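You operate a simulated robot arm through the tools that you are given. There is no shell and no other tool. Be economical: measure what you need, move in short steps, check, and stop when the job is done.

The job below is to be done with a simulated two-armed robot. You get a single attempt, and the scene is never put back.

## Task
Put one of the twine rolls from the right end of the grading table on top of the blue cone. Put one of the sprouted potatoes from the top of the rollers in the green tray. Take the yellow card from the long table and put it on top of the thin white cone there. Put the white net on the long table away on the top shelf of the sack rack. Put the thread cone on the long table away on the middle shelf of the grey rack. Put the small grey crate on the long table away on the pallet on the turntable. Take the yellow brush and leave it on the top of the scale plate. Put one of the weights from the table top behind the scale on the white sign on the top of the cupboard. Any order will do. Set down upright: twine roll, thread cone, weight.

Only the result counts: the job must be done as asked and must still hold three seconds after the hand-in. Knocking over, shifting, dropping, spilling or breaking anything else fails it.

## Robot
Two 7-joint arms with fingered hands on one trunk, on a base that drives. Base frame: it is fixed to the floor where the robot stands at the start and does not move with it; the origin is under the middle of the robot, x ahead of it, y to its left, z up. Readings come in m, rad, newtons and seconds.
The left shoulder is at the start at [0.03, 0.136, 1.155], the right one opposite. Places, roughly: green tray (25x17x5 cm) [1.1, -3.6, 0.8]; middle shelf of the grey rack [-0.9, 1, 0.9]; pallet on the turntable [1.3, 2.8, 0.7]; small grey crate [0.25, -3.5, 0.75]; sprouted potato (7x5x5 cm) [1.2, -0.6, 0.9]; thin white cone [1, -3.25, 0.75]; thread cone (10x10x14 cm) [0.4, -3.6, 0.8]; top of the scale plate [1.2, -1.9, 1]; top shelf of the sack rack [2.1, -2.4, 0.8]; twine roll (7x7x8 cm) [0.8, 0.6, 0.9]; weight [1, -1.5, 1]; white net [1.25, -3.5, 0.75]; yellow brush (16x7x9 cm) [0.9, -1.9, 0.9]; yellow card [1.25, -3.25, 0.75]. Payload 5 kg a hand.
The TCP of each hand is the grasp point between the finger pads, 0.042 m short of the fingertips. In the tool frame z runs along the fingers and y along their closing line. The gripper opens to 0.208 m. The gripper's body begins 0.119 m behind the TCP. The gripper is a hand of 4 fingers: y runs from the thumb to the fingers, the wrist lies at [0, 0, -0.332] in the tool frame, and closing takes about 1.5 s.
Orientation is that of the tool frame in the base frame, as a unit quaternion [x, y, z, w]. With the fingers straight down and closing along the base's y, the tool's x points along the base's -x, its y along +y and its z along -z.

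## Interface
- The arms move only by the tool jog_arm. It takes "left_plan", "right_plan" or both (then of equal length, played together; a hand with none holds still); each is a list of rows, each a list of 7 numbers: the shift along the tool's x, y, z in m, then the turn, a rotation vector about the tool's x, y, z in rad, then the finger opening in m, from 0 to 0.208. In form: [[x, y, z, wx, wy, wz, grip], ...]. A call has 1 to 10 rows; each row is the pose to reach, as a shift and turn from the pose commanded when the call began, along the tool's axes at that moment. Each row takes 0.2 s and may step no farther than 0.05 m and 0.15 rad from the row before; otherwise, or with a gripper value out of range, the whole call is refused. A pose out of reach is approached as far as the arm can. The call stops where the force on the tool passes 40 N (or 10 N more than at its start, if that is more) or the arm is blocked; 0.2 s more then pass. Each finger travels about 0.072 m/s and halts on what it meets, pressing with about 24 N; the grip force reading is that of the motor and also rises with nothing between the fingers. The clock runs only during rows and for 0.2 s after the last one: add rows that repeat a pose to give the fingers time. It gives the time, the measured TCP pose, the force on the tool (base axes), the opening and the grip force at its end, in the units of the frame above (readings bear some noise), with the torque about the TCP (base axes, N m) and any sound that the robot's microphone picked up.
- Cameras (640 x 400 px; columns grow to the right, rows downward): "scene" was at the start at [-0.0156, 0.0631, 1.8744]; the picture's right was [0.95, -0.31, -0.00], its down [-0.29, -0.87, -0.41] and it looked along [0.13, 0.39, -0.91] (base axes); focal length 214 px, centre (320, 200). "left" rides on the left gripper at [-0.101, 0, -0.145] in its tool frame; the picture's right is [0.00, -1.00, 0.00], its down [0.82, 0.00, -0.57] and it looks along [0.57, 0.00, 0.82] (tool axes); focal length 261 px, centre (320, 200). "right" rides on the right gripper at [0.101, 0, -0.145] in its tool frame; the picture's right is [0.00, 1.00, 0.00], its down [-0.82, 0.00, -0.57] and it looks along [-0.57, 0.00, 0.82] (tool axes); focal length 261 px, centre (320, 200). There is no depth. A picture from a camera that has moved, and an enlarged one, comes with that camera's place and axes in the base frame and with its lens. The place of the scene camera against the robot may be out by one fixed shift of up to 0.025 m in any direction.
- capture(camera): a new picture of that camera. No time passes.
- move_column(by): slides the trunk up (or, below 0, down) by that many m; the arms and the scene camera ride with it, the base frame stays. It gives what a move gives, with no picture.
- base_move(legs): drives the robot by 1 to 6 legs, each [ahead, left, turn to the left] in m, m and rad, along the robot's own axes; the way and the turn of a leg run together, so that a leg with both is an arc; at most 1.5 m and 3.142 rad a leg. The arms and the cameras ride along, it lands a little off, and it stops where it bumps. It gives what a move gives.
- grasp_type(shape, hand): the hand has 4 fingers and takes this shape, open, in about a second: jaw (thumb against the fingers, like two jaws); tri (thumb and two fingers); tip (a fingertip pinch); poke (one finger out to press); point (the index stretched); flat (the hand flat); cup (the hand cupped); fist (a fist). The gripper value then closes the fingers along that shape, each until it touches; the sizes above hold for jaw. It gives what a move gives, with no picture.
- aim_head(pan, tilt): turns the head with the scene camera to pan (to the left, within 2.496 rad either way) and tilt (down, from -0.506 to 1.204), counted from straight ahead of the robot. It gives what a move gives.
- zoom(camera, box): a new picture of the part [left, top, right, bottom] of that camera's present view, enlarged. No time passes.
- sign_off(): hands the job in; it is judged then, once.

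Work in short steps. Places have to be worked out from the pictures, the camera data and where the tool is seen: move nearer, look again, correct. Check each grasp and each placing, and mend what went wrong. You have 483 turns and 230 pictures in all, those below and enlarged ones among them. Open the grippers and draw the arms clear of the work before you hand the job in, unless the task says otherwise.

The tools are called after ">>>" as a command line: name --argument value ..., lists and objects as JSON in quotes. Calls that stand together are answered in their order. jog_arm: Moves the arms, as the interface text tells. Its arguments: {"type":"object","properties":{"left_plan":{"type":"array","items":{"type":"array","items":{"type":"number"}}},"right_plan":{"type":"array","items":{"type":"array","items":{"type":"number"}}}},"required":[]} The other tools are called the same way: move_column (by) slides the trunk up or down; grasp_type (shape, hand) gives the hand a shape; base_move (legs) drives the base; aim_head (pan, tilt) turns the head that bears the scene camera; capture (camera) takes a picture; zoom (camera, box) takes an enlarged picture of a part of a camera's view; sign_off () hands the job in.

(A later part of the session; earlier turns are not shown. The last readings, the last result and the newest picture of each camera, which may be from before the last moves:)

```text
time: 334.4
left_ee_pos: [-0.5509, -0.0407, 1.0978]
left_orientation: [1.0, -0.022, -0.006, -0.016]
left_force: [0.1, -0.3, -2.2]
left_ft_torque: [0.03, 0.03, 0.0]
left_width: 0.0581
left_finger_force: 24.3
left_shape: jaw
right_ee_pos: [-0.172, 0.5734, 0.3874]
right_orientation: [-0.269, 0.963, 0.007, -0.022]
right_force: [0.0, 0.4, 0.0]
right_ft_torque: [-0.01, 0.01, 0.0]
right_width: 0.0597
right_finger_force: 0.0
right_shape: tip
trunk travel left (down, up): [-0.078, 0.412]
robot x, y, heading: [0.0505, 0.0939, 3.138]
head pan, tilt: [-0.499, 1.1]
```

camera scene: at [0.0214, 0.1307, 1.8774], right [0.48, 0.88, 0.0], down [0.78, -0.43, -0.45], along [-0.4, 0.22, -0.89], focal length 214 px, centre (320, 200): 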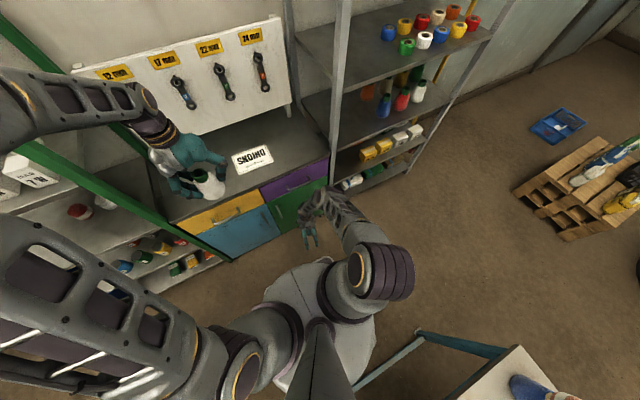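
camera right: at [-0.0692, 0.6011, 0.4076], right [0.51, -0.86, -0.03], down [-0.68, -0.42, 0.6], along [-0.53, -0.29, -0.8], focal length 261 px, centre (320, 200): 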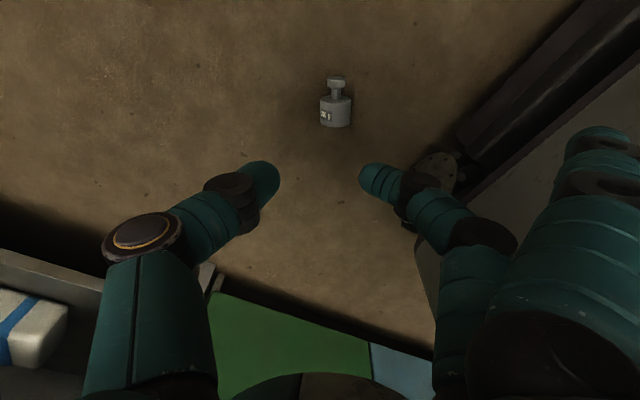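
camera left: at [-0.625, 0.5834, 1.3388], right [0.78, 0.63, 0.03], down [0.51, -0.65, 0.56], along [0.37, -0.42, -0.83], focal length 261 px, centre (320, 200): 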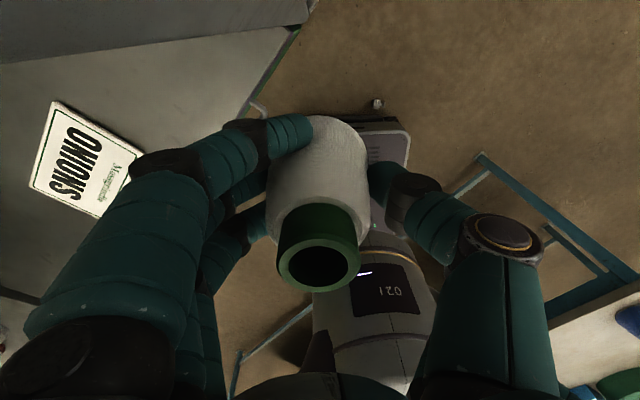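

Now move over the neck, lower the trunk the rest, and descend.

>>> jog_arm --right_plan '[[0.001, -0.021, 0, 0, 0, 0, 0.06], [0.0023, -0.0424, 0, 0, 0, 0, 0.06], [0.0023, -0.0424, 0.04, 0, 0, 0, 0.06], [0.0023, -0.0424, 0.085, 0, 0, 0, 0.06]]'

>>> move_column --by -0.075

>>> jog_arm --right_plan '[[0, 0, 0.04, 0, 0, 0, 0.06], [0, 0, 0.08, 0, 0, 0, 0.06], [0, 0, 0.12, 0, 0, 0, 0.06], [0, 0, 0.14, 0, 0, 0, 0.06]]'

>>> capture --camera "right"

```text
time: 335.4
left_ee_pos: [-0.5518, -0.0413, 1.0977]
left_orientation: [1.0, -0.022, -0.006, -0.016]
left_force: [-0.1, 0.2, -1.3]
left_ft_torque: [-0.03, 0.03, -0.04]
left_width: 0.0583
left_finger_force: 24.4
left_shape: jaw
right_ee_pos: [-0.1567, 0.5389, 0.3025]
right_orientation: [-0.27, 0.962, 0.008, -0.022]
right_force: [0.0, 1.4, 0.0]
right_ft_torque: [-0.16, -0.09, 0.04]
right_width: 0.0596
right_finger_force: 0.0
right_shape: tip
trunk travel left (down, up): [-0.078, 0.412]
robot x, y, heading: [0.0541, 0.0955, 3.147]
head pan, tilt: [-0.499, 1.1]
```

```text
time: 336.5
left_ee_pos: [-0.5521, -0.0428, 1.023]
left_orientation: [1.0, -0.022, -0.006, -0.016]
left_force: [0.4, -0.6, -1.6]
left_ft_torque: [0.01, 0.03, 0.04]
left_width: 0.0582
left_finger_force: 24.2
left_shape: jaw
right_ee_pos: [-0.1574, 0.5365, 0.2283]
right_orientation: [-0.27, 0.962, 0.008, -0.022]
right_force: [0.4, -0.1, 0.1]
right_ft_torque: [-0.04, 0.01, 0.03]
right_width: 0.0595
right_finger_force: 0.1
right_shape: tip
trunk travel left (down, up): [-0.003, 0.487]
robot x, y, heading: [0.0535, 0.0933, 3.138]
head pan, tilt: [-0.499, 1.1]
```

```text
time: 337.5
left_ee_pos: [-0.5519, -0.0423, 1.0226]
left_orientation: [1.0, -0.022, -0.006, -0.016]
left_force: [-0.4, 0.5, -1.2]
left_ft_torque: [0.0, 0.01, 0.01]
left_width: 0.0581
left_finger_force: 24.1
left_shape: jaw
right_ee_pos: [-0.1621, 0.535, 0.0875]
right_orientation: [-0.27, 0.962, 0.008, -0.022]
right_force: [0.2, -0.6, -0.2]
right_ft_torque: [-0.01, -0.05, -0.01]
right_width: 0.06
right_finger_force: 0.0
right_shape: tip
trunk travel left (down, up): [-0.003, 0.487]
robot x, y, heading: [0.054, 0.0928, 3.141]
head pan, tilt: [-0.499, 1.1]
```

```text
51 pictures are left
camera right: at [-0.2423, 0.4842, 0.2342], right [-0.52, 0.86, 0.03], down [0.73, 0.42, 0.54], along [0.45, 0.3, -0.84], focal length 261 px, centre (320, 200)
```

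right: 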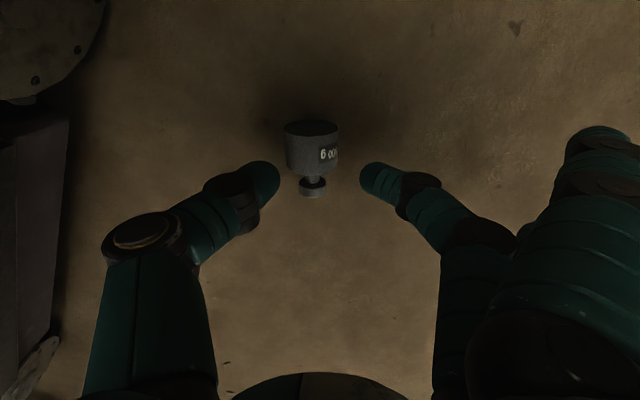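

Reachable now. I shift so the fingertips straddle the neck and descend 3.3 cm.

>>> jog_arm --right_plan '[[-0.018, -0.007, 0, 0, 0, 0, 0.06], [-0.018, -0.007, 0.02, 0, 0, 0, 0.06], [-0.018, -0.007, 0.033, 0, 0, 0, 0.06]]'

>>> capture --camera "right"

```text
time: 338.3
left_ee_pos: [-0.5508, -0.041, 1.0218]
left_orientation: [1.0, -0.021, -0.006, -0.016]
left_force: [-0.4, -0.4, -2.1]
left_ft_torque: [0.01, 0.03, 0.02]
left_width: 0.0582
left_finger_force: 24.2
left_shape: jaw
right_ee_pos: [-0.1442, 0.5388, 0.0541]
right_orientation: [-0.271, 0.962, 0.006, -0.022]
right_force: [-0.7, -0.8, -0.3]
right_ft_torque: [-0.04, -0.02, -0.01]
right_width: 0.0598
right_finger_force: 0.0
right_shape: tip
trunk travel left (down, up): [-0.003, 0.487]
robot x, y, heading: [0.0525, 0.0987, 3.145]
head pan, tilt: [-0.499, 1.1]
```

```text
50 pictures are left
camera right: at [-0.2242, 0.4873, 0.201], right [-0.52, 0.86, 0.02], down [0.73, 0.42, 0.54], along [0.45, 0.3, -0.84], focal length 261 px, centre (320, 200)
```

right: 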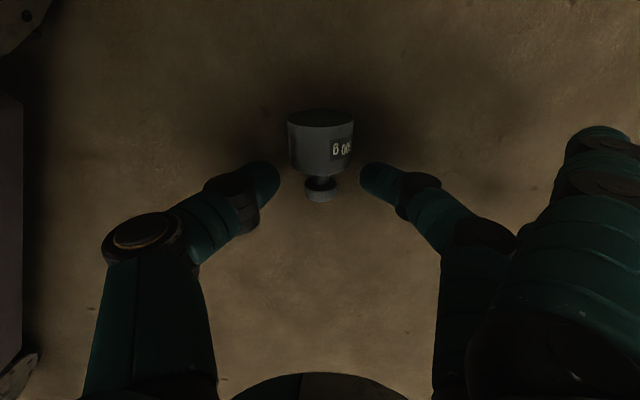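

Aligned with the neck. Shift 4 mm toward the knob and close.

>>> jog_arm --right_plan '[[-0.004, 0, 0, 0, 0, 0, 0.06], [-0.004, 0, 0, 0, 0, 0, 0.04], [-0.004, 0, 0, 0, 0, 0, 0.02], [-0.004, 0, 0, 0, 0, 0, 0.0], [-0.004, 0, 0, 0, 0, 0, 0.0], [-0.004, 0, 0, 0, 0, 0, 0.0]]'

>>> jog_arm --right_plan '[[0, 0, -0.02, 0, 0, 0, 0.0], [0, 0, -0.05, 0, 0, 0, 0.0], [0, 0, -0.09, 0, 0, 0, 0.0]]'

>>> capture --camera "right"

```text
time: 339.7
left_ee_pos: [-0.5507, -0.0413, 1.0229]
left_orientation: [1.0, -0.022, -0.006, -0.016]
left_force: [-0.5, -0.3, -2.4]
left_ft_torque: [0.02, 0.06, 0.0]
left_width: 0.0582
left_finger_force: 24.2
left_shape: jaw
right_ee_pos: [-0.1423, 0.5407, 0.0553]
right_orientation: [-0.269, 0.963, 0.008, -0.021]
right_force: [-1.2, -0.8, 0.1]
right_ft_torque: [-0.01, 0.0, 0.04]
right_width: 0.0194
right_finger_force: 23.5
right_shape: tip
trunk travel left (down, up): [-0.003, 0.487]
robot x, y, heading: [0.0516, 0.0914, 3.143]
head pan, tilt: [-0.499, 1.1]
```

```text
time: 340.5
left_ee_pos: [-0.5511, -0.0422, 1.0222]
left_orientation: [1.0, -0.022, -0.006, -0.015]
left_force: [0.3, -0.3, -2.0]
left_ft_torque: [0.04, 0.01, 0.0]
left_width: 0.0582
left_finger_force: 23.8
left_shape: jaw
right_ee_pos: [-0.1367, 0.5406, 0.1448]
right_orientation: [-0.27, 0.963, 0.007, -0.022]
right_force: [1.0, -0.7, -5.3]
right_ft_torque: [0.17, -0.07, 0.02]
right_width: 0.0193
right_finger_force: 24.0
right_shape: tip
trunk travel left (down, up): [-0.003, 0.487]
robot x, y, heading: [0.0524, 0.0936, 3.14]
head pan, tilt: [-0.499, 1.1]
```

```text
49 pictures are left
camera right: at [-0.2165, 0.4893, 0.2915], right [-0.52, 0.86, 0.03], down [0.73, 0.42, 0.54], along [0.45, 0.3, -0.84], focal length 261 px, centre (320, 200)
```

right: 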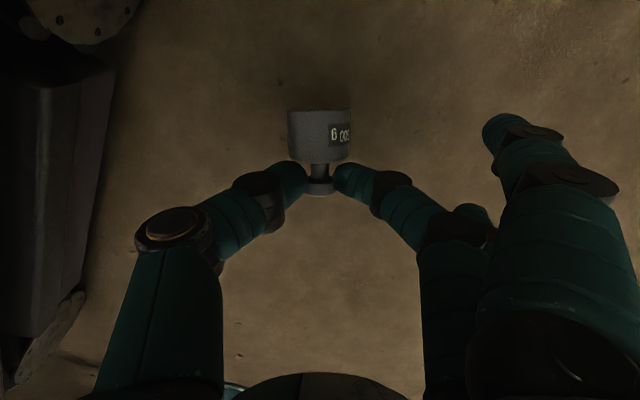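

Weight lifted, still horizontal in the pinch. I lower it to just above the floor and loosen the pinch slightly so the body swings down to hang upright.

>>> jog_arm --right_plan '[[0, 0, 0.03, 0, 0, 0, 0.0], [0, 0, 0.05, 0, 0, 0, 0.0], [0, 0, 0.05, 0, 0, 0, 0.019], [0, 0, 0.05, 0, 0, 0, 0.0205], [0, 0, 0.05, 0, 0, 0, 0.022], [0, 0, 0.05, 0, 0, 0, 0.022], [0, 0, 0.05, 0, 0, 0, 0.022]]'

>>> capture --camera "right"

```text
time: 342.1
left_ee_pos: [-0.5524, -0.042, 1.0225]
left_orientation: [1.0, -0.022, -0.005, -0.017]
left_force: [-0.6, 0.2, -1.2]
left_ft_torque: [0.0, 0.05, 0.0]
left_width: 0.0581
left_finger_force: 23.6
left_shape: jaw
right_ee_pos: [-0.1406, 0.5421, 0.095]
right_orientation: [-0.27, 0.963, 0.007, -0.022]
right_force: [-1.1, -0.8, 0.0]
right_ft_torque: [0.01, 0.07, -0.02]
right_width: 0.0225
right_finger_force: 0.0
right_shape: tip
trunk travel left (down, up): [-0.003, 0.487]
robot x, y, heading: [0.0539, 0.0928, 3.141]
head pan, tilt: [-0.499, 1.1]
```

```text
48 pictures are left
camera right: at [-0.2197, 0.4903, 0.2416], right [-0.52, 0.86, 0.03], down [0.73, 0.42, 0.54], along [0.45, 0.3, -0.84], focal length 261 px, centre (320, 200)
```

right: 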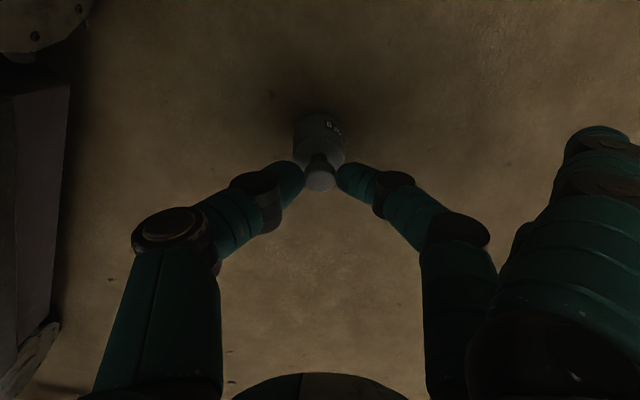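

It seems to stand upright on the floor now. I zoom to verify.

>>> zoom --camera "right" --box '[270, 90, 370, 215]'

```text
3.20 times, centred on (320, 152) of right
camera zoom: at [-0.2197, 0.4903, 0.2416], right [-0.52, 0.86, 0.03], down [0.73, 0.42, 0.54], along [0.45, 0.3, -0.84], focal length 834 px, centre (320, 352)
```

zoom: 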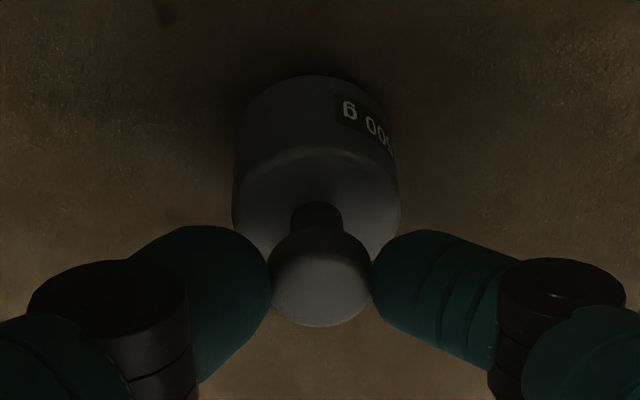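

Upright. Lower 5 mm and pinch again firmly at the neck, then lift.

>>> jog_arm --right_plan '[[0, 0, 0.006, 0, 0, 0, 0.026], [0, 0, 0.006, 0, 0, 0, 0.01], [0, 0, 0.006, 0, 0, 0, 0.0], [0, 0, 0.006, 0, 0, 0, 0.0], [0, 0, 0.006, 0, 0, 0, 0.0]]'

>>> jog_arm --right_plan '[[0, 0, -0.02, 0, 0, 0, 0.0], [0, 0, -0.06, 0, 0, 0, 0.0], [0, 0, -0.1, 0, 0, 0, 0.0]]'

>>> zoom --camera "right" --box '[270, 90, 370, 215]'

```text
time: 343.3
left_ee_pos: [-0.5505, -0.0418, 1.0222]
left_orientation: [1.0, -0.022, -0.005, -0.016]
left_force: [-0.2, -0.2, -1.2]
left_ft_torque: [0.02, 0.04, -0.01]
left_width: 0.058
left_finger_force: 24.4
left_shape: jaw
right_ee_pos: [-0.1411, 0.5423, 0.088]
right_orientation: [-0.271, 0.962, 0.007, -0.022]
right_force: [1.1, 0.4, 0.3]
right_ft_torque: [0.0, -0.04, 0.02]
right_width: 0.0033
right_finger_force: 24.0
right_shape: tip
trunk travel left (down, up): [-0.003, 0.487]
robot x, y, heading: [0.0479, 0.0963, 3.144]
head pan, tilt: [-0.499, 1.1]
```

```text
time: 344.1
left_ee_pos: [-0.5522, -0.0433, 1.023]
left_orientation: [1.0, -0.021, -0.005, -0.016]
left_force: [-0.4, 0.0, -2.3]
left_ft_torque: [0.02, 0.02, 0.05]
left_width: 0.0578
left_finger_force: 24.1
left_shape: jaw
right_ee_pos: [-0.1365, 0.5427, 0.1891]
right_orientation: [-0.27, 0.963, 0.006, -0.022]
right_force: [-0.4, -0.3, -0.7]
right_ft_torque: [0.11, 0.06, 0.0]
right_width: 0.0034
right_finger_force: 24.6
right_shape: tip
trunk travel left (down, up): [-0.003, 0.487]
robot x, y, heading: [0.051, 0.094, 3.142]
head pan, tilt: [-0.499, 1.1]
```

```text
3.20 times, centred on (320, 152) of right
camera zoom: at [-0.2153, 0.4903, 0.3359], right [-0.52, 0.86, 0.02], down [0.73, 0.42, 0.54], along [0.45, 0.3, -0.84], focal length 834 px, centre (320, 352)
```

zoom: 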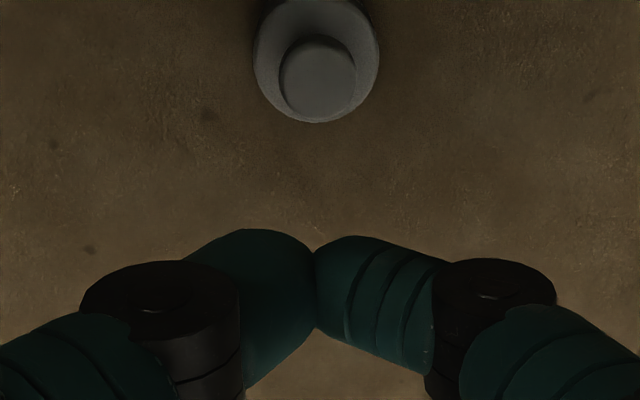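

The weight stands upright at (-0.159,0.533); I missed it by 2 cm. Re-centre above it and descend with an open pinch.

>>> jog_arm --right_plan '[[0.012, 0.002, 0, 0, 0, 0, 0.03], [0.0243, 0.0034, 0, 0, 0, 0, 0.06], [0.0243, 0.0034, 0.04, 0, 0, 0, 0.06], [0.0243, 0.0034, 0.075, 0, 0, 0, 0.06], [0.0243, 0.0034, 0.1, 0, 0, 0, 0.06]]'

>>> zoom --camera "right" --box '[220, 90, 420, 260]'

```text
time: 345.3
left_ee_pos: [-0.5514, -0.0407, 1.0231]
left_orientation: [1.0, -0.022, -0.005, -0.017]
left_force: [0.1, 0.3, -1.0]
left_ft_torque: [0.01, 0.02, 0.03]
left_width: 0.058
left_finger_force: 23.5
left_shape: jaw
right_ee_pos: [-0.1639, 0.5341, 0.0879]
right_orientation: [-0.271, 0.962, 0.008, -0.021]
right_force: [0.2, 0.7, 0.2]
right_ft_torque: [-0.06, -0.07, 0.01]
right_width: 0.0592
right_finger_force: 0.0
right_shape: tip
trunk travel left (down, up): [-0.003, 0.487]
robot x, y, heading: [0.0548, 0.0931, 3.141]
head pan, tilt: [-0.499, 1.1]
```

```text
2.35 times, centred on (320, 175) of right
camera zoom: at [-0.2431, 0.4812, 0.2357], right [-0.52, 0.86, 0.03], down [0.73, 0.42, 0.54], along [0.45, 0.3, -0.84], focal length 613 px, centre (320, 259)
```

zoom: 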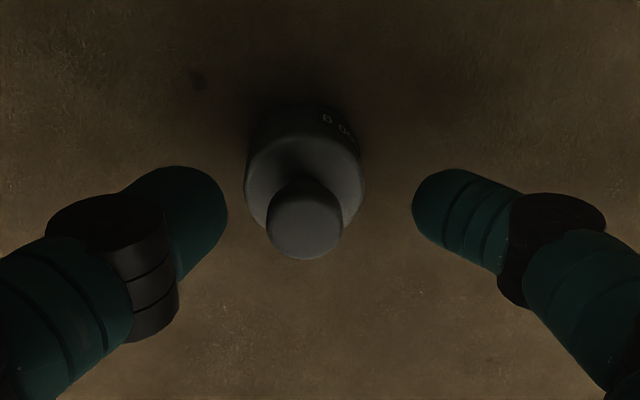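

Nearly centred. Shift a few mm and close.

>>> jog_arm --right_plan '[[-0.004, -0.005, 0, 0, 0, 0, 0.06], [-0.004, -0.005, 0, 0, 0, 0, 0.04], [-0.004, -0.005, 0, 0, 0, 0, 0.02], [-0.004, -0.005, 0, 0, 0, 0, 0.0], [-0.004, -0.005, 0, 0, 0, 0, 0.0], [-0.004, -0.005, 0, 0, 0, 0, 0.0]]'

>>> jog_arm --right_plan '[[0, 0, -0.02, 0, 0, 0, 0.0], [0, 0, -0.05, 0, 0, 0, 0.0], [0, 0, -0.09, 0, 0, 0, 0.0]]'

>>> zoom --camera "right" --box '[220, 90, 420, 260]'

```text
time: 346.7
left_ee_pos: [-0.5508, -0.0414, 1.0237]
left_orientation: [1.0, -0.022, -0.006, -0.016]
left_force: [0.2, 0.2, -2.4]
left_ft_torque: [-0.01, 0.05, 0.03]
left_width: 0.0581
left_finger_force: 23.8
left_shape: jaw
right_ee_pos: [-0.1577, 0.5308, 0.0882]
right_orientation: [-0.27, 0.963, 0.007, -0.022]
right_force: [0.0, 0.9, 0.4]
right_ft_torque: [-0.01, 0.03, 0.03]
right_width: 0.0198
right_finger_force: 23.8
right_shape: tip
trunk travel left (down, up): [-0.003, 0.487]
robot x, y, heading: [0.0502, 0.0979, 3.14]
head pan, tilt: [-0.499, 1.1]
```

```text
time: 347.5
left_ee_pos: [-0.5511, -0.0413, 1.0238]
left_orientation: [1.0, -0.022, -0.006, -0.016]
left_force: [0.5, -1.2, -1.0]
left_ft_torque: [0.0, 0.02, -0.02]
left_width: 0.0581
left_finger_force: 24.5
left_shape: jaw
right_ee_pos: [-0.1526, 0.5305, 0.1792]
right_orientation: [-0.269, 0.963, 0.008, -0.022]
right_force: [0.7, -0.5, -5.7]
right_ft_torque: [0.08, 0.03, -0.03]
right_width: 0.02
right_finger_force: 23.7
right_shape: tip
trunk travel left (down, up): [-0.003, 0.487]
robot x, y, heading: [0.0551, 0.0938, 3.141]
head pan, tilt: [-0.499, 1.1]
```

```text
2.35 times, centred on (320, 175) of right
camera zoom: at [-0.2323, 0.4787, 0.3257], right [-0.52, 0.86, 0.03], down [0.73, 0.42, 0.54], along [0.45, 0.3, -0.84], focal length 613 px, centre (320, 259)
```

zoom: 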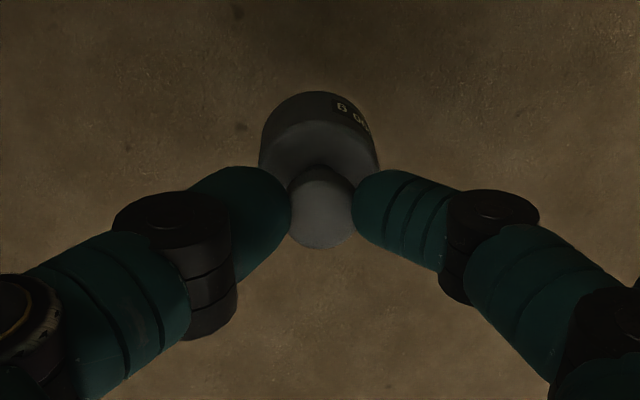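

Weight held upright (5.7 N). I raise trunk and arm with it.

>>> move_column --by 0.17

>>> jog_arm --right_plan '[[0, 0, -0.045, 0, 0, 0, 0.0], [0, 0, -0.09, 0, 0, 0, 0.0], [0, 0, -0.135, 0, 0, 0, 0.0], [0, 0, -0.18, 0, 0, 0, 0.0], [0, 0, -0.225, 0, 0, 0, 0.0], [0, 0, -0.27, 0, 0, 0, 0.0], [0, 0, -0.315, 0, 0, 0, 0.0], [0, 0, -0.36, 0, 0, 0, 0.0], [0, 0, -0.405, 0, 0, 0, 0.0], [0, 0, -0.45, 0, 0, 0, 0.0]]'

>>> jog_arm --right_plan '[[0, 0, -0.045, 0, 0, 0, 0.0], [0, 0, -0.09, 0, 0, 0, 0.0], [0, 0, -0.135, 0, 0, 0, 0.0], [0, 0, -0.18, 0, 0, 0, 0.0], [0, 0, -0.225, 0, 0, 0, 0.0], [0, 0, -0.27, 0, 0, 0, 0.0], [0, 0, -0.315, 0, 0, 0, 0.0]]'

>>> aim_head --pan 0.0 --tilt 0.8

>>> capture --camera "scene"

```text
time: 349.5
left_ee_pos: [-0.5516, -0.0413, 1.193]
left_orientation: [1.0, -0.022, -0.006, -0.016]
left_force: [-0.7, 0.3, -2.6]
left_ft_torque: [0.01, -0.01, -0.01]
left_width: 0.0581
left_finger_force: 23.9
left_shape: jaw
right_ee_pos: [-0.1537, 0.5312, 0.348]
right_orientation: [-0.27, 0.963, 0.008, -0.022]
right_force: [0.0, 0.1, -5.9]
right_ft_torque: [-0.02, -0.02, -0.02]
right_width: 0.02
right_finger_force: 24.2
right_shape: tip
trunk travel left (down, up): [-0.173, 0.317]
robot x, y, heading: [0.0516, 0.0955, 3.141]
head pan, tilt: [-0.499, 1.1]
```

```text
time: 351.7
left_ee_pos: [-0.5515, -0.0424, 1.194]
left_orientation: [1.0, -0.023, -0.006, -0.016]
left_force: [-0.6, -0.3, -1.1]
left_ft_torque: [0.01, 0.0, -0.03]
left_width: 0.0582
left_finger_force: 23.9
left_shape: jaw
right_ee_pos: [-0.1352, 0.5385, 0.7923]
right_orientation: [-0.27, 0.962, 0.006, -0.022]
right_force: [1.4, -1.6, -3.9]
right_ft_torque: [0.13, 0.15, -0.04]
right_width: 0.0194
right_finger_force: 24.4
right_shape: tip
right hand out of reach, approached as far as the arm can: row 10
trunk travel left (down, up): [-0.173, 0.317]
robot x, y, heading: [0.0516, 0.0926, 3.146]
head pan, tilt: [-0.499, 1.1]
```

```text
time: 353.3
left_ee_pos: [-0.5467, -0.0419, 1.1962]
left_orientation: [1.0, -0.022, -0.008, -0.016]
left_force: [4.2, -0.9, 0.7]
left_ft_torque: [0.05, 0.54, 0.06]
left_width: 0.058
left_finger_force: 24.1
left_shape: jaw
right_ee_pos: [-0.1384, 0.5755, 1.1215]
right_orientation: [-0.27, 0.963, 0.005, -0.024]
right_force: [1.7, -0.6, -2.6]
right_ft_torque: [0.05, 0.36, -0.02]
right_width: 0.0196
right_finger_force: 24.0
right_shape: tip
right hand out of reach, approached as far as the arm can: row 1, 2, 3, 4, 5, 6, 7
trunk travel left (down, up): [-0.173, 0.317]
robot x, y, heading: [0.0573, 0.0951, 3.142]
head pan, tilt: [-0.499, 1.1]
```

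```text
time: 354.2
left_ee_pos: [-0.5514, -0.0429, 1.1934]
left_orientation: [1.0, -0.022, -0.006, -0.016]
left_force: [0.4, -0.7, -1.8]
left_ft_torque: [-0.03, 0.12, 0.02]
left_width: 0.0578
left_finger_force: 23.9
left_shape: jaw
right_ee_pos: [-0.1419, 0.5753, 1.1187]
right_orientation: [-0.272, 0.962, 0.003, -0.019]
right_force: [-0.1, 0.3, -5.4]
right_ft_torque: [0.0, 0.12, -0.02]
right_width: 0.0195
right_finger_force: 23.6
right_shape: tip
trunk travel left (down, up): [-0.173, 0.317]
robot x, y, heading: [0.0503, 0.0934, 3.144]
head pan, tilt: [0.0, 0.799]
```

```text
43 pictures are left
camera scene: at [-0.0026, 0.1013, 1.897], right [0.0, 1.0, 0.0], down [0.72, 0.0, -0.7], along [-0.7, 0.0, -0.72], focal length 214 px, centre (320, 200)
```

scene: 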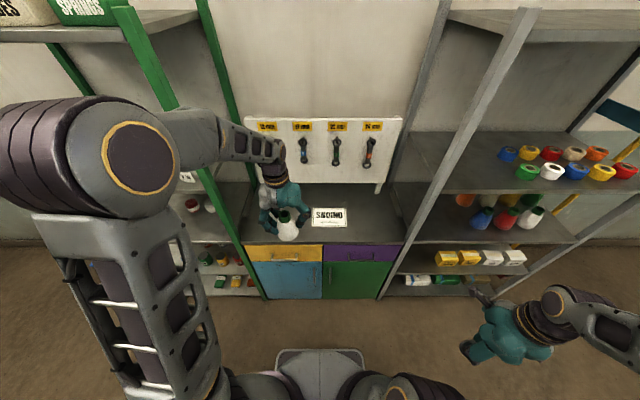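

Clear view. The target rack shelf has another shelf ~0.27 m above, so the cone needs a pitched grasp. First I set the cone on the cupboard top (left side), to regrasp it later; approach with the left hand.

>>> jog_arm --left_plan '[[-0.045, 0.004, 0, 0, 0, 0, 0.05], [-0.09, 0.01, 0, 0, 0, 0, 0.05], [-0.135, 0.016, 0, 0, 0, 0, 0.05], [-0.18, 0.022, 0, 0, 0, 0, 0.05], [-0.22, 0.028, 0.02, 0, 0, 0, 0.05], [-0.22, 0.028, 0.06, 0, 0, 0, 0.05], [-0.22, 0.028, 0.1, 0, 0, 0, 0.05], [-0.22, 0.028, 0.14, 0, 0, 0, 0.05]]'

>>> zoom --camera "scene" --box '[220, 140, 420, 290]'

```text
time: 356.0
left_ee_pos: [-0.7763, -0.0564, 1.0546]
left_orientation: [1.0, -0.022, -0.006, -0.016]
left_force: [-0.8, -0.1, -0.5]
left_ft_torque: [0.03, -0.06, -0.01]
left_width: 0.0578
left_finger_force: 23.9
left_shape: jaw
right_ee_pos: [-0.1433, 0.5758, 1.1201]
right_orientation: [-0.27, 0.963, 0.006, -0.021]
right_force: [-0.5, -0.1, -5.1]
right_ft_torque: [-0.02, -0.04, 0.01]
right_width: 0.0193
right_finger_force: 23.9
right_shape: tip
trunk travel left (down, up): [-0.173, 0.317]
robot x, y, heading: [0.0574, 0.097, 3.141]
head pan, tilt: [0.0, 0.799]
```

```text
2.67 times, centred on (320, 215) of scene
camera zoom: at [-0.005, 0.1011, 1.8969], right [0.0, 1.0, 0.0], down [0.72, 0.0, -0.7], along [-0.7, 0.0, -0.72], focal length 572 px, centre (320, 160)
```

zoom: 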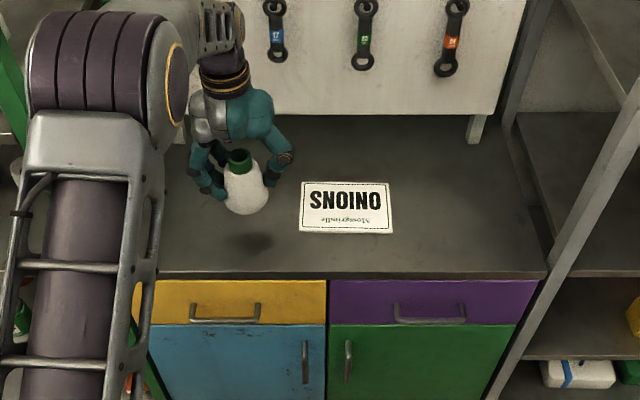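

Lower the cone to the cupboard top, guarded.

>>> jog_arm --left_plan '[[0, 0, 0.03, 0, 0, 0, 0.05], [0, 0, 0.06, 0, 0, 0, 0.05], [0, 0, 0.08, 0, 0, 0, 0.05], [0, 0, 0.095, 0, 0, 0, 0.05], [0, 0, 0.105, 0, 0, 0, 0.05], [0, 0, 0.115, 0, 0, 0, 0.05], [0, 0, 0.125, 0, 0, 0, 0.05], [0, 0, 0.135, 0, 0, 0, 0.05], [0, 0, 0.145, 0, 0, 0, 0.05], [0, 0, 0.155, 0, 0, 0, 0.05]]'

```text
time: 356.9
left_ee_pos: [-0.776, -0.0531, 0.9787]
left_orientation: [1.0, -0.022, -0.009, -0.017]
left_force: [14.0, -0.6, 28.1]
left_ft_torque: [-0.41, -0.59, 0.14]
left_width: 0.0598
left_finger_force: 24.0
left_shape: jaw
right_ee_pos: [-0.1428, 0.5755, 1.1201]
right_orientation: [-0.272, 0.962, 0.004, -0.022]
right_force: [-0.2, -0.7, -4.8]
right_ft_torque: [0.01, -0.11, -0.02]
right_width: 0.0195
right_finger_force: 24.3
right_shape: tip
trunk travel left (down, up): [-0.173, 0.317]
robot x, y, heading: [0.0507, 0.0947, 3.14]
head pan, tilt: [0.0, 0.799]
stopped in row 4 (left hand): the force on the tool passed its limit (the readings are from after the stop); the commanded pose is now the measured one
```

Contact: cupboard top z≈0.89. Release the cone and rise.

>>> jog_arm --left_plan '[[0, 0, -0.002, 0, 0, 0, 0.06], [0, 0, -0.002, 0, 0, 0, 0.075], [0, 0, -0.002, 0, 0, 0, 0.09], [0, 0, -0.002, 0, 0, 0, 0.11], [0, 0, -0.002, 0, 0, 0, 0.13], [0, 0, -0.04, 0, 0, 0, 0.13], [0, 0, -0.085, 0, 0, 0, 0.13], [0, 0, -0.13, 0, 0, 0, 0.13], [0, 0, -0.17, 0, 0, 0, 0.13]]'

>>> jog_arm --left_plan '[[0.045, 0, -0.01, 0, 0, 0, 0.13], [0.09, 0.01, -0.02, 0, 0, 0, 0.13], [0.135, 0.02, -0.02, 0, 0, 0, 0.13], [0.18, 0.03, -0.02, 0, 0, 0, 0.13], [0.225, 0.04, -0.02, 0, 0, 0, 0.13], [0.27, 0.05, -0.02, 0, 0, 0, 0.13]]'

>>> zoom --camera "scene" --box '[220, 140, 420, 290]'

```text
time: 358.9
left_ee_pos: [-0.7738, -0.0588, 1.1481]
left_orientation: [1.0, -0.022, -0.008, -0.016]
left_force: [0.0, 0.0, -0.9]
left_ft_torque: [0.02, 0.04, 0.01]
left_width: 0.1294
left_finger_force: 0.1
left_shape: jaw
right_ee_pos: [-0.1421, 0.5756, 1.1195]
right_orientation: [-0.27, 0.962, 0.005, -0.022]
right_force: [-0.2, -0.4, -4.0]
right_ft_torque: [0.0, 0.07, -0.03]
right_width: 0.0194
right_finger_force: 24.0
right_shape: tip
trunk travel left (down, up): [-0.173, 0.317]
robot x, y, heading: [0.0475, 0.0934, 3.142]
head pan, tilt: [0.0, 0.799]
```

```text
time: 360.3
left_ee_pos: [-0.5023, -0.1223, 1.1611]
left_orientation: [1.0, -0.024, -0.01, -0.017]
left_force: [1.7, -1.3, 1.4]
left_ft_torque: [0.05, 0.21, 0.02]
left_width: 0.1295
left_finger_force: 0.0
left_shape: jaw
right_ee_pos: [-0.14, 0.5743, 1.1198]
right_orientation: [-0.271, 0.962, 0.005, -0.023]
right_force: [1.6, 0.2, -5.2]
right_ft_torque: [0.04, 0.14, -0.01]
right_width: 0.0198
right_finger_force: 23.8
right_shape: tip
trunk travel left (down, up): [-0.173, 0.317]
robot x, y, heading: [0.0546, 0.0914, 3.141]
head pan, tilt: [0.0, 0.799]
```

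```text
2.67 times, centred on (320, 215) of scene
camera zoom: at [-0.0007, 0.0999, 1.8971], right [0.0, 1.0, 0.0], down [0.72, 0.0, -0.7], along [-0.7, 0.0, -0.72], focal length 572 px, centre (320, 160)
```

zoom: 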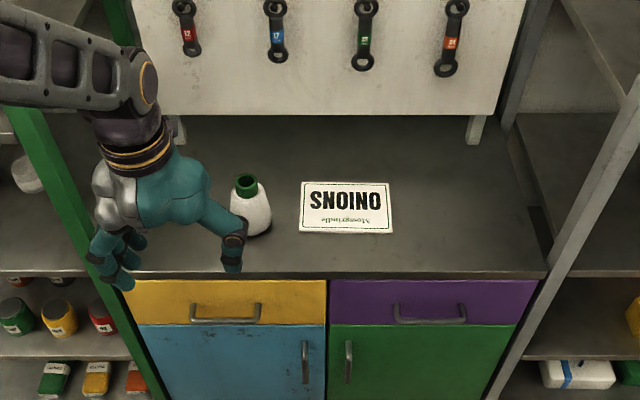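

Cone parked at (-0.776,-0.055). Sign centre ≈ (-0.826,0.147). I bring the right hand with the weight toward it, in a safe arc.

>>> jog_arm --right_plan '[[0.0466, -0.0072, 0, 0, 0, -0.05, 0.0], [0.0932, -0.0144, 0, 0, 0, -0.1, 0.0], [0.14, -0.0216, 0, 0, 0, -0.15, 0.0], [0.186, -0.029, 0, 0, 0, -0.2, 0.0], [0.233, -0.036, 0, 0, 0, -0.25, 0.0], [0.28, -0.043, 0, 0, 0, -0.3, 0.0], [0.326, -0.05, 0, 0, 0, -0.35, 0.0], [0.373, -0.058, 0, 0, 0, -0.4, 0.0], [0.42, -0.065, 0, 0, 0, -0.45, 0.0], [0.466, -0.072, 0, 0, 0, -0.5, 0.0]]'

```text
time: 362.5
left_ee_pos: [-0.5073, -0.1229, 1.1596]
left_orientation: [1.0, -0.022, -0.008, -0.018]
left_force: [-0.5, -1.4, -1.5]
left_ft_torque: [0.13, -0.15, 0.01]
left_width: 0.1295
left_finger_force: 0.0
left_shape: jaw
right_ee_pos: [-0.5042, 0.2705, 1.1338]
right_orientation: [-0.5, 0.866, 0.011, -0.02]
right_force: [-0.3, 0.9, -5.1]
right_ft_torque: [0.03, -0.17, -0.01]
right_width: 0.0192
right_finger_force: 23.8
right_shape: tip
right hand out of reach, approached as far as the arm can: row 1, 2
trunk travel left (down, up): [-0.173, 0.317]
robot x, y, heading: [0.0527, 0.093, 3.134]
head pan, tilt: [0.0, 0.799]
```

Continue to above the sign and lower to z≈1.05.

>>> jog_arm --right_plan '[[0.033, 0.027, 0, 0, 0, 0, 0.0], [0.067, 0.054, 0, 0, 0, 0, 0.0], [0.1, 0.081, 0, 0, 0, 0, 0.0], [0.134, 0.108, 0, 0, 0, 0, 0.0], [0.168, 0.136, 0, 0, 0, 0, 0.0], [0.2, 0.163, 0, 0, 0, 0, 0.0], [0.235, 0.19, 0.01, 0, 0, 0, 0.0], [0.268, 0.217, 0.03, 0, 0, 0, 0.0], [0.268, 0.217, 0.07, 0, 0, 0, 0.0]]'

>>> capture --camera "right"

>>> zoom --camera "scene" --box '[250, 160, 400, 270]'

```text
time: 364.5
left_ee_pos: [-0.5054, -0.1217, 1.1601]
left_orientation: [1.0, -0.023, -0.009, -0.016]
left_force: [0.3, -0.2, 1.2]
left_ft_torque: [-0.02, 0.0, 0.03]
left_width: 0.1294
left_finger_force: 0.1
left_shape: jaw
right_ee_pos: [-0.8265, 0.1457, 1.0817]
right_orientation: [-0.501, 0.865, 0.009, -0.02]
right_force: [0.0, 1.5, -3.3]
right_ft_torque: [-0.06, -0.1, 0.02]
right_width: 0.0189
right_finger_force: 24.2
right_shape: tip
trunk travel left (down, up): [-0.173, 0.317]
robot x, y, heading: [0.0531, 0.0956, 3.141]
head pan, tilt: [0.0, 0.799]
```

```text
40 pictures are left
camera right: at [-0.8711, 0.061, 1.2279], right [-0.86, 0.5, 0.04], down [0.44, 0.71, 0.55], along [0.25, 0.49, -0.83], focal length 261 px, centre (320, 200)
```

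right: 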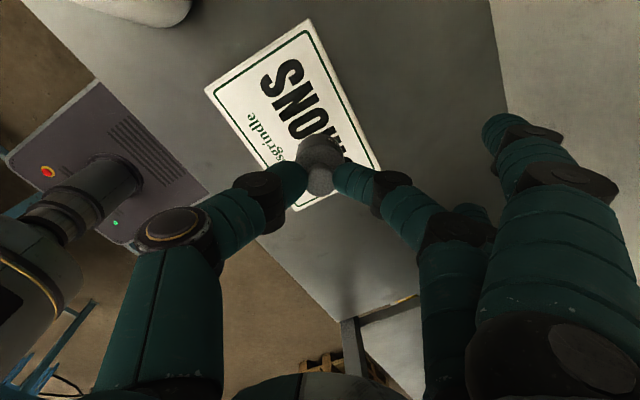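

```text
3.64 times, centred on (325, 215) of scene
camera zoom: at [-0.0042, 0.1014, 1.897], right [0.0, 1.0, 0.0], down [0.72, 0.0, -0.7], along [-0.7, 0.0, -0.72], focal length 780 px, centre (302, 146)
```

zoom: 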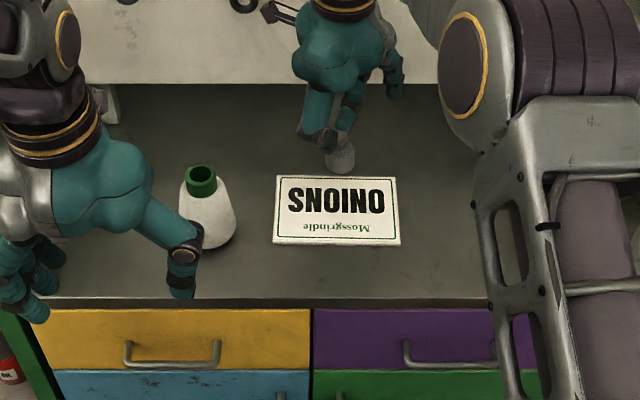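

Weight is over the sign (centre ≈ (-0.813,0.142)). Adjust 1 cm and lower, guarded.

>>> jog_arm --right_plan '[[-0.003, -0.012, 0.02, 0, 0, 0, 0.0], [-0.003, -0.012, 0.05, 0, 0, 0, 0.0], [-0.003, -0.012, 0.075, 0, 0, 0, 0.0], [-0.003, -0.012, 0.085, 0, 0, 0, 0.0]]'

>>> jog_arm --right_plan '[[0, 0, 0.003, 0, 0, 0, 0.0], [0, 0, 0.006, 0, 0, 0, 0.0], [0, 0, 0.009, 0, 0, 0, 0.0]]'

>>> zoom --camera "right" --box '[220, 60, 420, 230]'

```text
time: 365.5
left_ee_pos: [-0.5036, -0.1217, 1.1604]
left_orientation: [1.0, -0.022, -0.009, -0.017]
left_force: [0.1, -0.2, 0.6]
left_ft_torque: [-0.02, 0.06, 0.0]
left_width: 0.1296
left_finger_force: 0.1
left_shape: jaw
right_ee_pos: [-0.82, 0.1442, 0.9987]
right_orientation: [-0.5, 0.865, 0.01, -0.021]
right_force: [2.5, 3.2, 11.0]
right_ft_torque: [0.07, 0.02, 0.0]
right_width: 0.0196
right_finger_force: 24.2
right_shape: tip
trunk travel left (down, up): [-0.173, 0.317]
robot x, y, heading: [0.0507, 0.0977, 3.141]
head pan, tilt: [0.0, 0.799]
```

```text
time: 366.2
left_ee_pos: [-0.5041, -0.1221, 1.1602]
left_orientation: [1.0, -0.022, -0.008, -0.015]
left_force: [-0.3, -0.3, -1.0]
left_ft_torque: [-0.01, -0.11, 0.0]
left_width: 0.1297
left_finger_force: 0.2
left_shape: jaw
right_ee_pos: [-0.8218, 0.1445, 0.996]
right_orientation: [-0.5, 0.866, 0.012, -0.022]
right_force: [8.0, 2.4, 25.0]
right_ft_torque: [0.04, -0.3, 0.0]
right_width: 0.0232
right_finger_force: 23.8
right_shape: tip
trunk travel left (down, up): [-0.173, 0.317]
robot x, y, heading: [0.0502, 0.0951, 3.142]
head pan, tilt: [0.0, 0.799]
stopped in row 3 (right hand): the force on the tool passed its limit (the readings are from after the stop); the commanded pose is now the measured one
```

```text
2.35 times, centred on (320, 145) of right
camera zoom: at [-0.8646, 0.0585, 1.1422], right [-0.86, 0.5, 0.04], down [0.44, 0.71, 0.55], along [0.25, 0.49, -0.84], focal length 613 px, centre (320, 329)
```

zoom: 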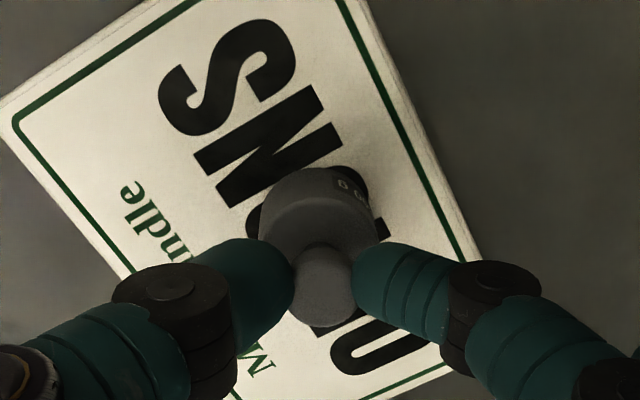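

Weight rests on the sign. Relieve 1 mm and open, then rise.

>>> jog_arm --right_plan '[[0, 0, -0.002, 0, 0, 0, 0.025], [0, 0, -0.002, 0, 0, 0, 0.032], [0, 0, -0.002, 0, 0, 0, 0.045], [0, 0, -0.002, 0, 0, 0, 0.06], [0, 0, -0.002, 0, 0, 0, 0.07], [0, 0, -0.03, 0, 0, 0, 0.07], [0, 0, -0.075, 0, 0, 0, 0.07], [0, 0, -0.12, 0, 0, 0, 0.07]]'

>>> zoom --camera "right" --box '[220, 0, 420, 170]'

```text
time: 368.0
left_ee_pos: [-0.5043, -0.1217, 1.1605]
left_orientation: [1.0, -0.023, -0.009, -0.017]
left_force: [-0.1, 0.2, 0.1]
left_ft_torque: [-0.02, -0.01, 0.0]
left_width: 0.1294
left_finger_force: 0.0
left_shape: jaw
right_ee_pos: [-0.8134, 0.1439, 1.1138]
right_orientation: [-0.5, 0.866, 0.011, -0.021]
right_force: [10.2, -1.6, 1.9]
right_ft_torque: [0.1, 0.19, -0.24]
right_width: 0.0698
right_finger_force: 0.1
right_shape: tip
trunk travel left (down, up): [-0.173, 0.317]
robot x, y, heading: [0.0521, 0.0964, 3.139]
head pan, tilt: [0.0, 0.799]
```

```text
2.35 times, centred on (320, 85) of right
camera zoom: at [-0.8572, 0.0583, 1.2598], right [-0.86, 0.5, 0.04], down [0.44, 0.71, 0.55], along [0.25, 0.49, -0.83], focal length 613 px, centre (320, 471)
```

zoom: 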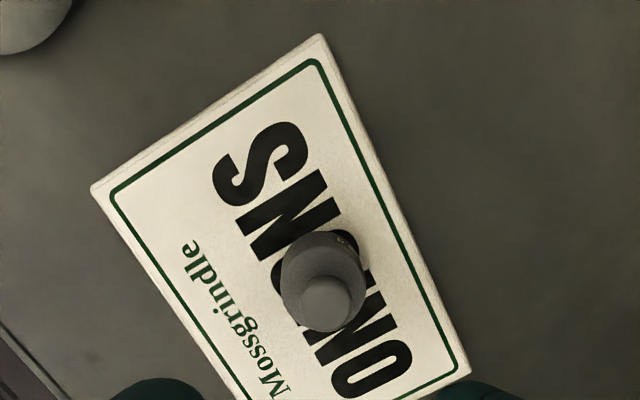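

Weight stands on the sign. The stretched fingers feel something at the board, so I retract toward +x now.

>>> jog_arm --right_plan '[[-0.02, -0.035, 0, 0, 0, 0, 0.07], [-0.042, -0.073, -0.01, 0, 0, 0, 0.07], [-0.064, -0.11, -0.03, 0, 0, 0, 0.07], [-0.09, -0.145, -0.04, 0, 0, 0, 0.07], [-0.12, -0.18, -0.04, 0, 0, 0, 0.07], [-0.15, -0.215, -0.04, 0, 0, 0, 0.07], [-0.18, -0.25, -0.04, 0, 0, 0, 0.07]]'

>>> grasp_type --hand "right" --shape "jaw"

>>> capture --camera "scene"

```text
time: 369.6
left_ee_pos: [-0.5035, -0.1222, 1.1601]
left_orientation: [1.0, -0.021, -0.009, -0.016]
left_force: [0.5, 1.0, -0.5]
left_ft_torque: [-0.04, 0.15, 0.01]
left_width: 0.1295
left_finger_force: 0.1
left_shape: jaw
right_ee_pos: [-0.5049, 0.1761, 1.1393]
right_orientation: [-0.5, 0.865, 0.011, -0.022]
right_force: [0.1, 1.3, -0.2]
right_ft_torque: [-0.03, 0.11, -0.04]
right_width: 0.07
right_finger_force: 0.0
right_shape: tip
trunk travel left (down, up): [-0.173, 0.317]
robot x, y, heading: [0.0524, 0.0923, 3.145]
head pan, tilt: [0.0, 0.799]
```

```text
time: 370.5
left_ee_pos: [-0.5038, -0.1215, 1.1596]
left_orientation: [1.0, -0.022, -0.009, -0.017]
left_force: [-0.3, 0.2, 0.2]
left_ft_torque: [-0.01, 0.06, 0.01]
left_width: 0.1297
left_finger_force: 0.1
left_shape: jaw
right_ee_pos: [-0.5074, 0.176, 1.1392]
right_orientation: [-0.501, 0.865, 0.011, -0.022]
right_force: [0.9, 0.5, 0.3]
right_ft_torque: [0.03, -0.01, -0.01]
right_width: 0.208
right_finger_force: 0.1
right_shape: jaw
trunk travel left (down, up): [-0.173, 0.317]
robot x, y, heading: [0.0521, 0.0977, 3.145]
head pan, tilt: [0.0, 0.799]
```

```text
36 pictures are left
camera scene: at [-0.0031, 0.101, 1.897], right [0.0, 1.0, 0.0], down [0.72, 0.0, -0.7], along [-0.7, 0.0, -0.72], focal length 214 px, centre (320, 200)
```

scene: 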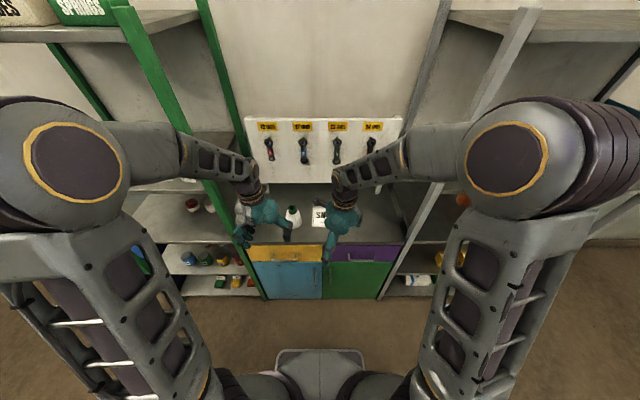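

Weight done and wrenches still hang. Now the left hand regrasps the cone with a 0.7 rad forward pitch: go to the pre-grasp pose.

>>> jog_arm --left_plan '[[-0.036, -0.012, 0.0, 0, -0.14, 0, 0.13], [-0.071, -0.024, 0.02, 0, -0.28, 0, 0.13], [-0.107, -0.036, 0.04, 0, -0.42, 0, 0.13], [-0.142, -0.048, 0.06, 0, -0.56, 0, 0.13], [-0.178, -0.059, 0.077, 0, -0.7, 0, 0.13]]'

>>> capture --camera "left"

```text
time: 371.7
left_ee_pos: [-0.6832, -0.0537, 1.0875]
left_orientation: [0.936, -0.015, -0.351, -0.023]
left_force: [-0.8, 1.0, 0.0]
left_ft_torque: [-0.02, -0.08, 0.0]
left_width: 0.1293
left_finger_force: 0.0
left_shape: jaw
right_ee_pos: [-0.5091, 0.1741, 1.1374]
right_orientation: [-0.501, 0.865, 0.012, -0.021]
right_force: [-0.3, -1.2, 0.3]
right_ft_torque: [0.05, -0.17, 0.02]
right_width: 0.2081
right_finger_force: 0.0
right_shape: jaw
trunk travel left (down, up): [-0.173, 0.317]
robot x, y, heading: [0.0492, 0.0937, 3.14]
head pan, tilt: [0.0, 0.799]
```

```text
35 pictures are left
camera left: at [-0.6648, -0.0611, 1.2621], right [0.04, 1.0, 0.04], down [0.99, -0.04, -0.11], along [-0.11, 0.04, -0.99], focal length 261 px, centre (320, 200)
```

left: 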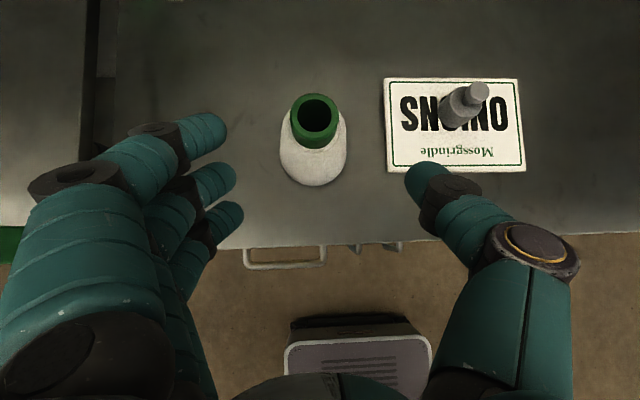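

Cone at (-0.768,-0.053). Advance along the tool axis and close.

>>> jog_arm --left_plan '[[0.003, 0, 0.037, 0, 0, 0, 0.13], [0.005, 0, 0.074, 0, 0, 0, 0.13], [0.008, 0, 0.11, 0, 0, 0, 0.13], [0.01, 0, 0.14, 0, 0, 0, 0.13], [0.01, 0, 0.14, 0, 0, 0, 0.1], [0.01, 0, 0.14, 0, 0, 0, 0.07], [0.01, 0, 0.14, 0, 0, 0, 0.05], [0.01, 0, 0.14, 0, 0, 0, 0.05], [0.01, 0, 0.14, 0, 0, 0, 0.05]]'

>>> capture --camera "left"

```text
time: 373.7
left_ee_pos: [-0.7652, -0.0439, 0.9763]
left_orientation: [0.936, -0.015, -0.351, -0.023]
left_force: [0.6, 0.7, -0.1]
left_ft_torque: [0.02, -0.06, -0.03]
left_width: 0.0589
left_finger_force: 16.3
left_shape: jaw
right_ee_pos: [-0.5073, 0.1751, 1.1393]
right_orientation: [-0.5, 0.866, 0.011, -0.022]
right_force: [-0.3, 0.5, -0.6]
right_ft_torque: [0.0, 0.01, -0.02]
right_width: 0.2078
right_finger_force: 0.0
right_shape: jaw
trunk travel left (down, up): [-0.173, 0.317]
robot x, y, heading: [0.0486, 0.0945, 3.142]
head pan, tilt: [0.0, 0.799]
```

```text
34 pictures are left
camera left: at [-0.7475, -0.0508, 1.1518], right [0.04, 1.0, 0.04], down [0.99, -0.04, -0.11], along [-0.11, 0.04, -0.99], focal length 261 px, centre (320, 200)
```

left: 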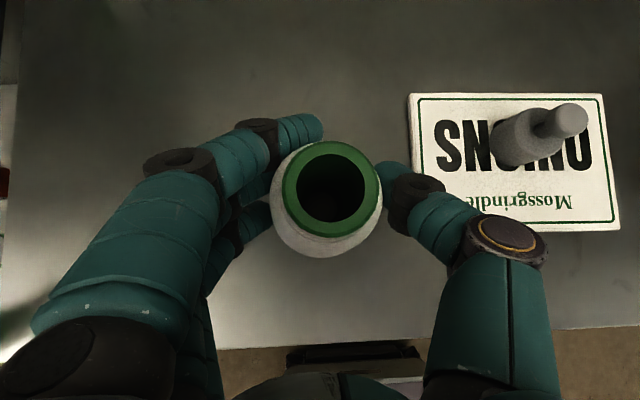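

Gripped. Lift vertically 0.12 m and then retract toward the robot.

>>> jog_arm --left_plan '[[0, 0, 0, 0, 0, 0, 0.03], [-0.013, 0, -0.015, 0, 0, 0, 0.03], [-0.039, 0, -0.045, 0, 0, 0, 0.03], [-0.066, 0, -0.075, 0, 0, 0, 0.03], [-0.079, 0, -0.09, 0, 0, 0, 0.03], [-0.045, 0, -0.12, 0, 0, 0, 0.03], [-0.01, 0, -0.15, 0, 0, 0, 0.03], [0.025, 0, -0.18, 0, 0, 0, 0.03], [0.06, 0, -0.21, 0, 0, 0, 0.03], [0.08, 0, -0.23, 0, 0, 0, 0.03]]'

>>> capture --camera "left"

```text
time: 375.9
left_ee_pos: [-0.5543, -0.0575, 1.0962]
left_orientation: [0.936, -0.015, -0.351, -0.023]
left_force: [0.3, 0.3, -1.3]
left_ft_torque: [0.01, 0.03, 0.01]
left_width: 0.0579
left_finger_force: 23.4
left_shape: jaw
right_ee_pos: [-0.5068, 0.176, 1.1383]
right_orientation: [-0.501, 0.865, 0.01, -0.021]
right_force: [0.1, -1.3, 0.1]
right_ft_torque: [0.02, 0.01, 0.05]
right_width: 0.2079
right_finger_force: 0.1
right_shape: jaw
trunk travel left (down, up): [-0.173, 0.317]
robot x, y, heading: [0.0506, 0.0943, 3.141]
head pan, tilt: [0.0, 0.799]
```

```text
33 pictures are left
camera left: at [-0.5354, -0.0656, 1.2724], right [0.04, 1.0, 0.04], down [0.99, -0.04, -0.11], along [-0.11, 0.04, -0.99], focal length 261 px, centre (320, 200)
```

left: 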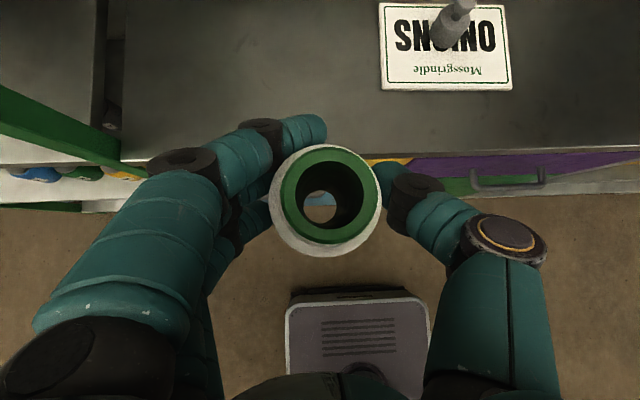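

Cone held securely. I back off slightly and drive right (+y) to stand in front of the rack's free part.

>>> base_move --legs '[[-0.07, 0, 0], [0, -0.85, 0]]'

>>> capture --camera "scene"

```text
time: 381.0
left_ee_pos: [-0.488, 0.7912, 1.0973]
left_orientation: [0.936, -0.01, -0.351, -0.021]
left_force: [-0.1, 0.7, -2.0]
left_ft_torque: [-0.03, 0.01, 0.02]
left_width: 0.0575
left_finger_force: 24.2
left_shape: jaw
right_ee_pos: [-0.4424, 1.0251, 1.1392]
right_orientation: [-0.505, 0.863, 0.011, -0.022]
right_force: [-0.2, 0.0, 0.1]
right_ft_torque: [-0.06, 0.0, -0.03]
right_width: 0.2081
right_finger_force: 0.0
right_shape: jaw
trunk travel left (down, up): [-0.173, 0.317]
robot x, y, heading: [0.1208, 0.9466, -3.132]
head pan, tilt: [0.0, 0.799]
```

```text
32 pictures are left
camera scene: at [0.0618, 0.9569, 1.897], right [-0.01, 1.0, 0.0], down [0.72, 0.01, -0.7], along [-0.7, -0.01, -0.72], focal length 214 px, centre (320, 200)
```

scene: 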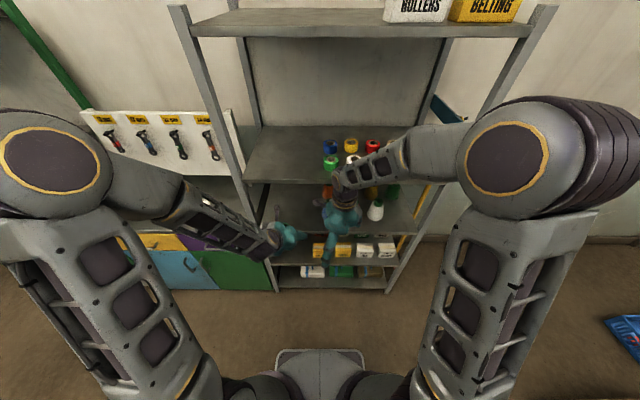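

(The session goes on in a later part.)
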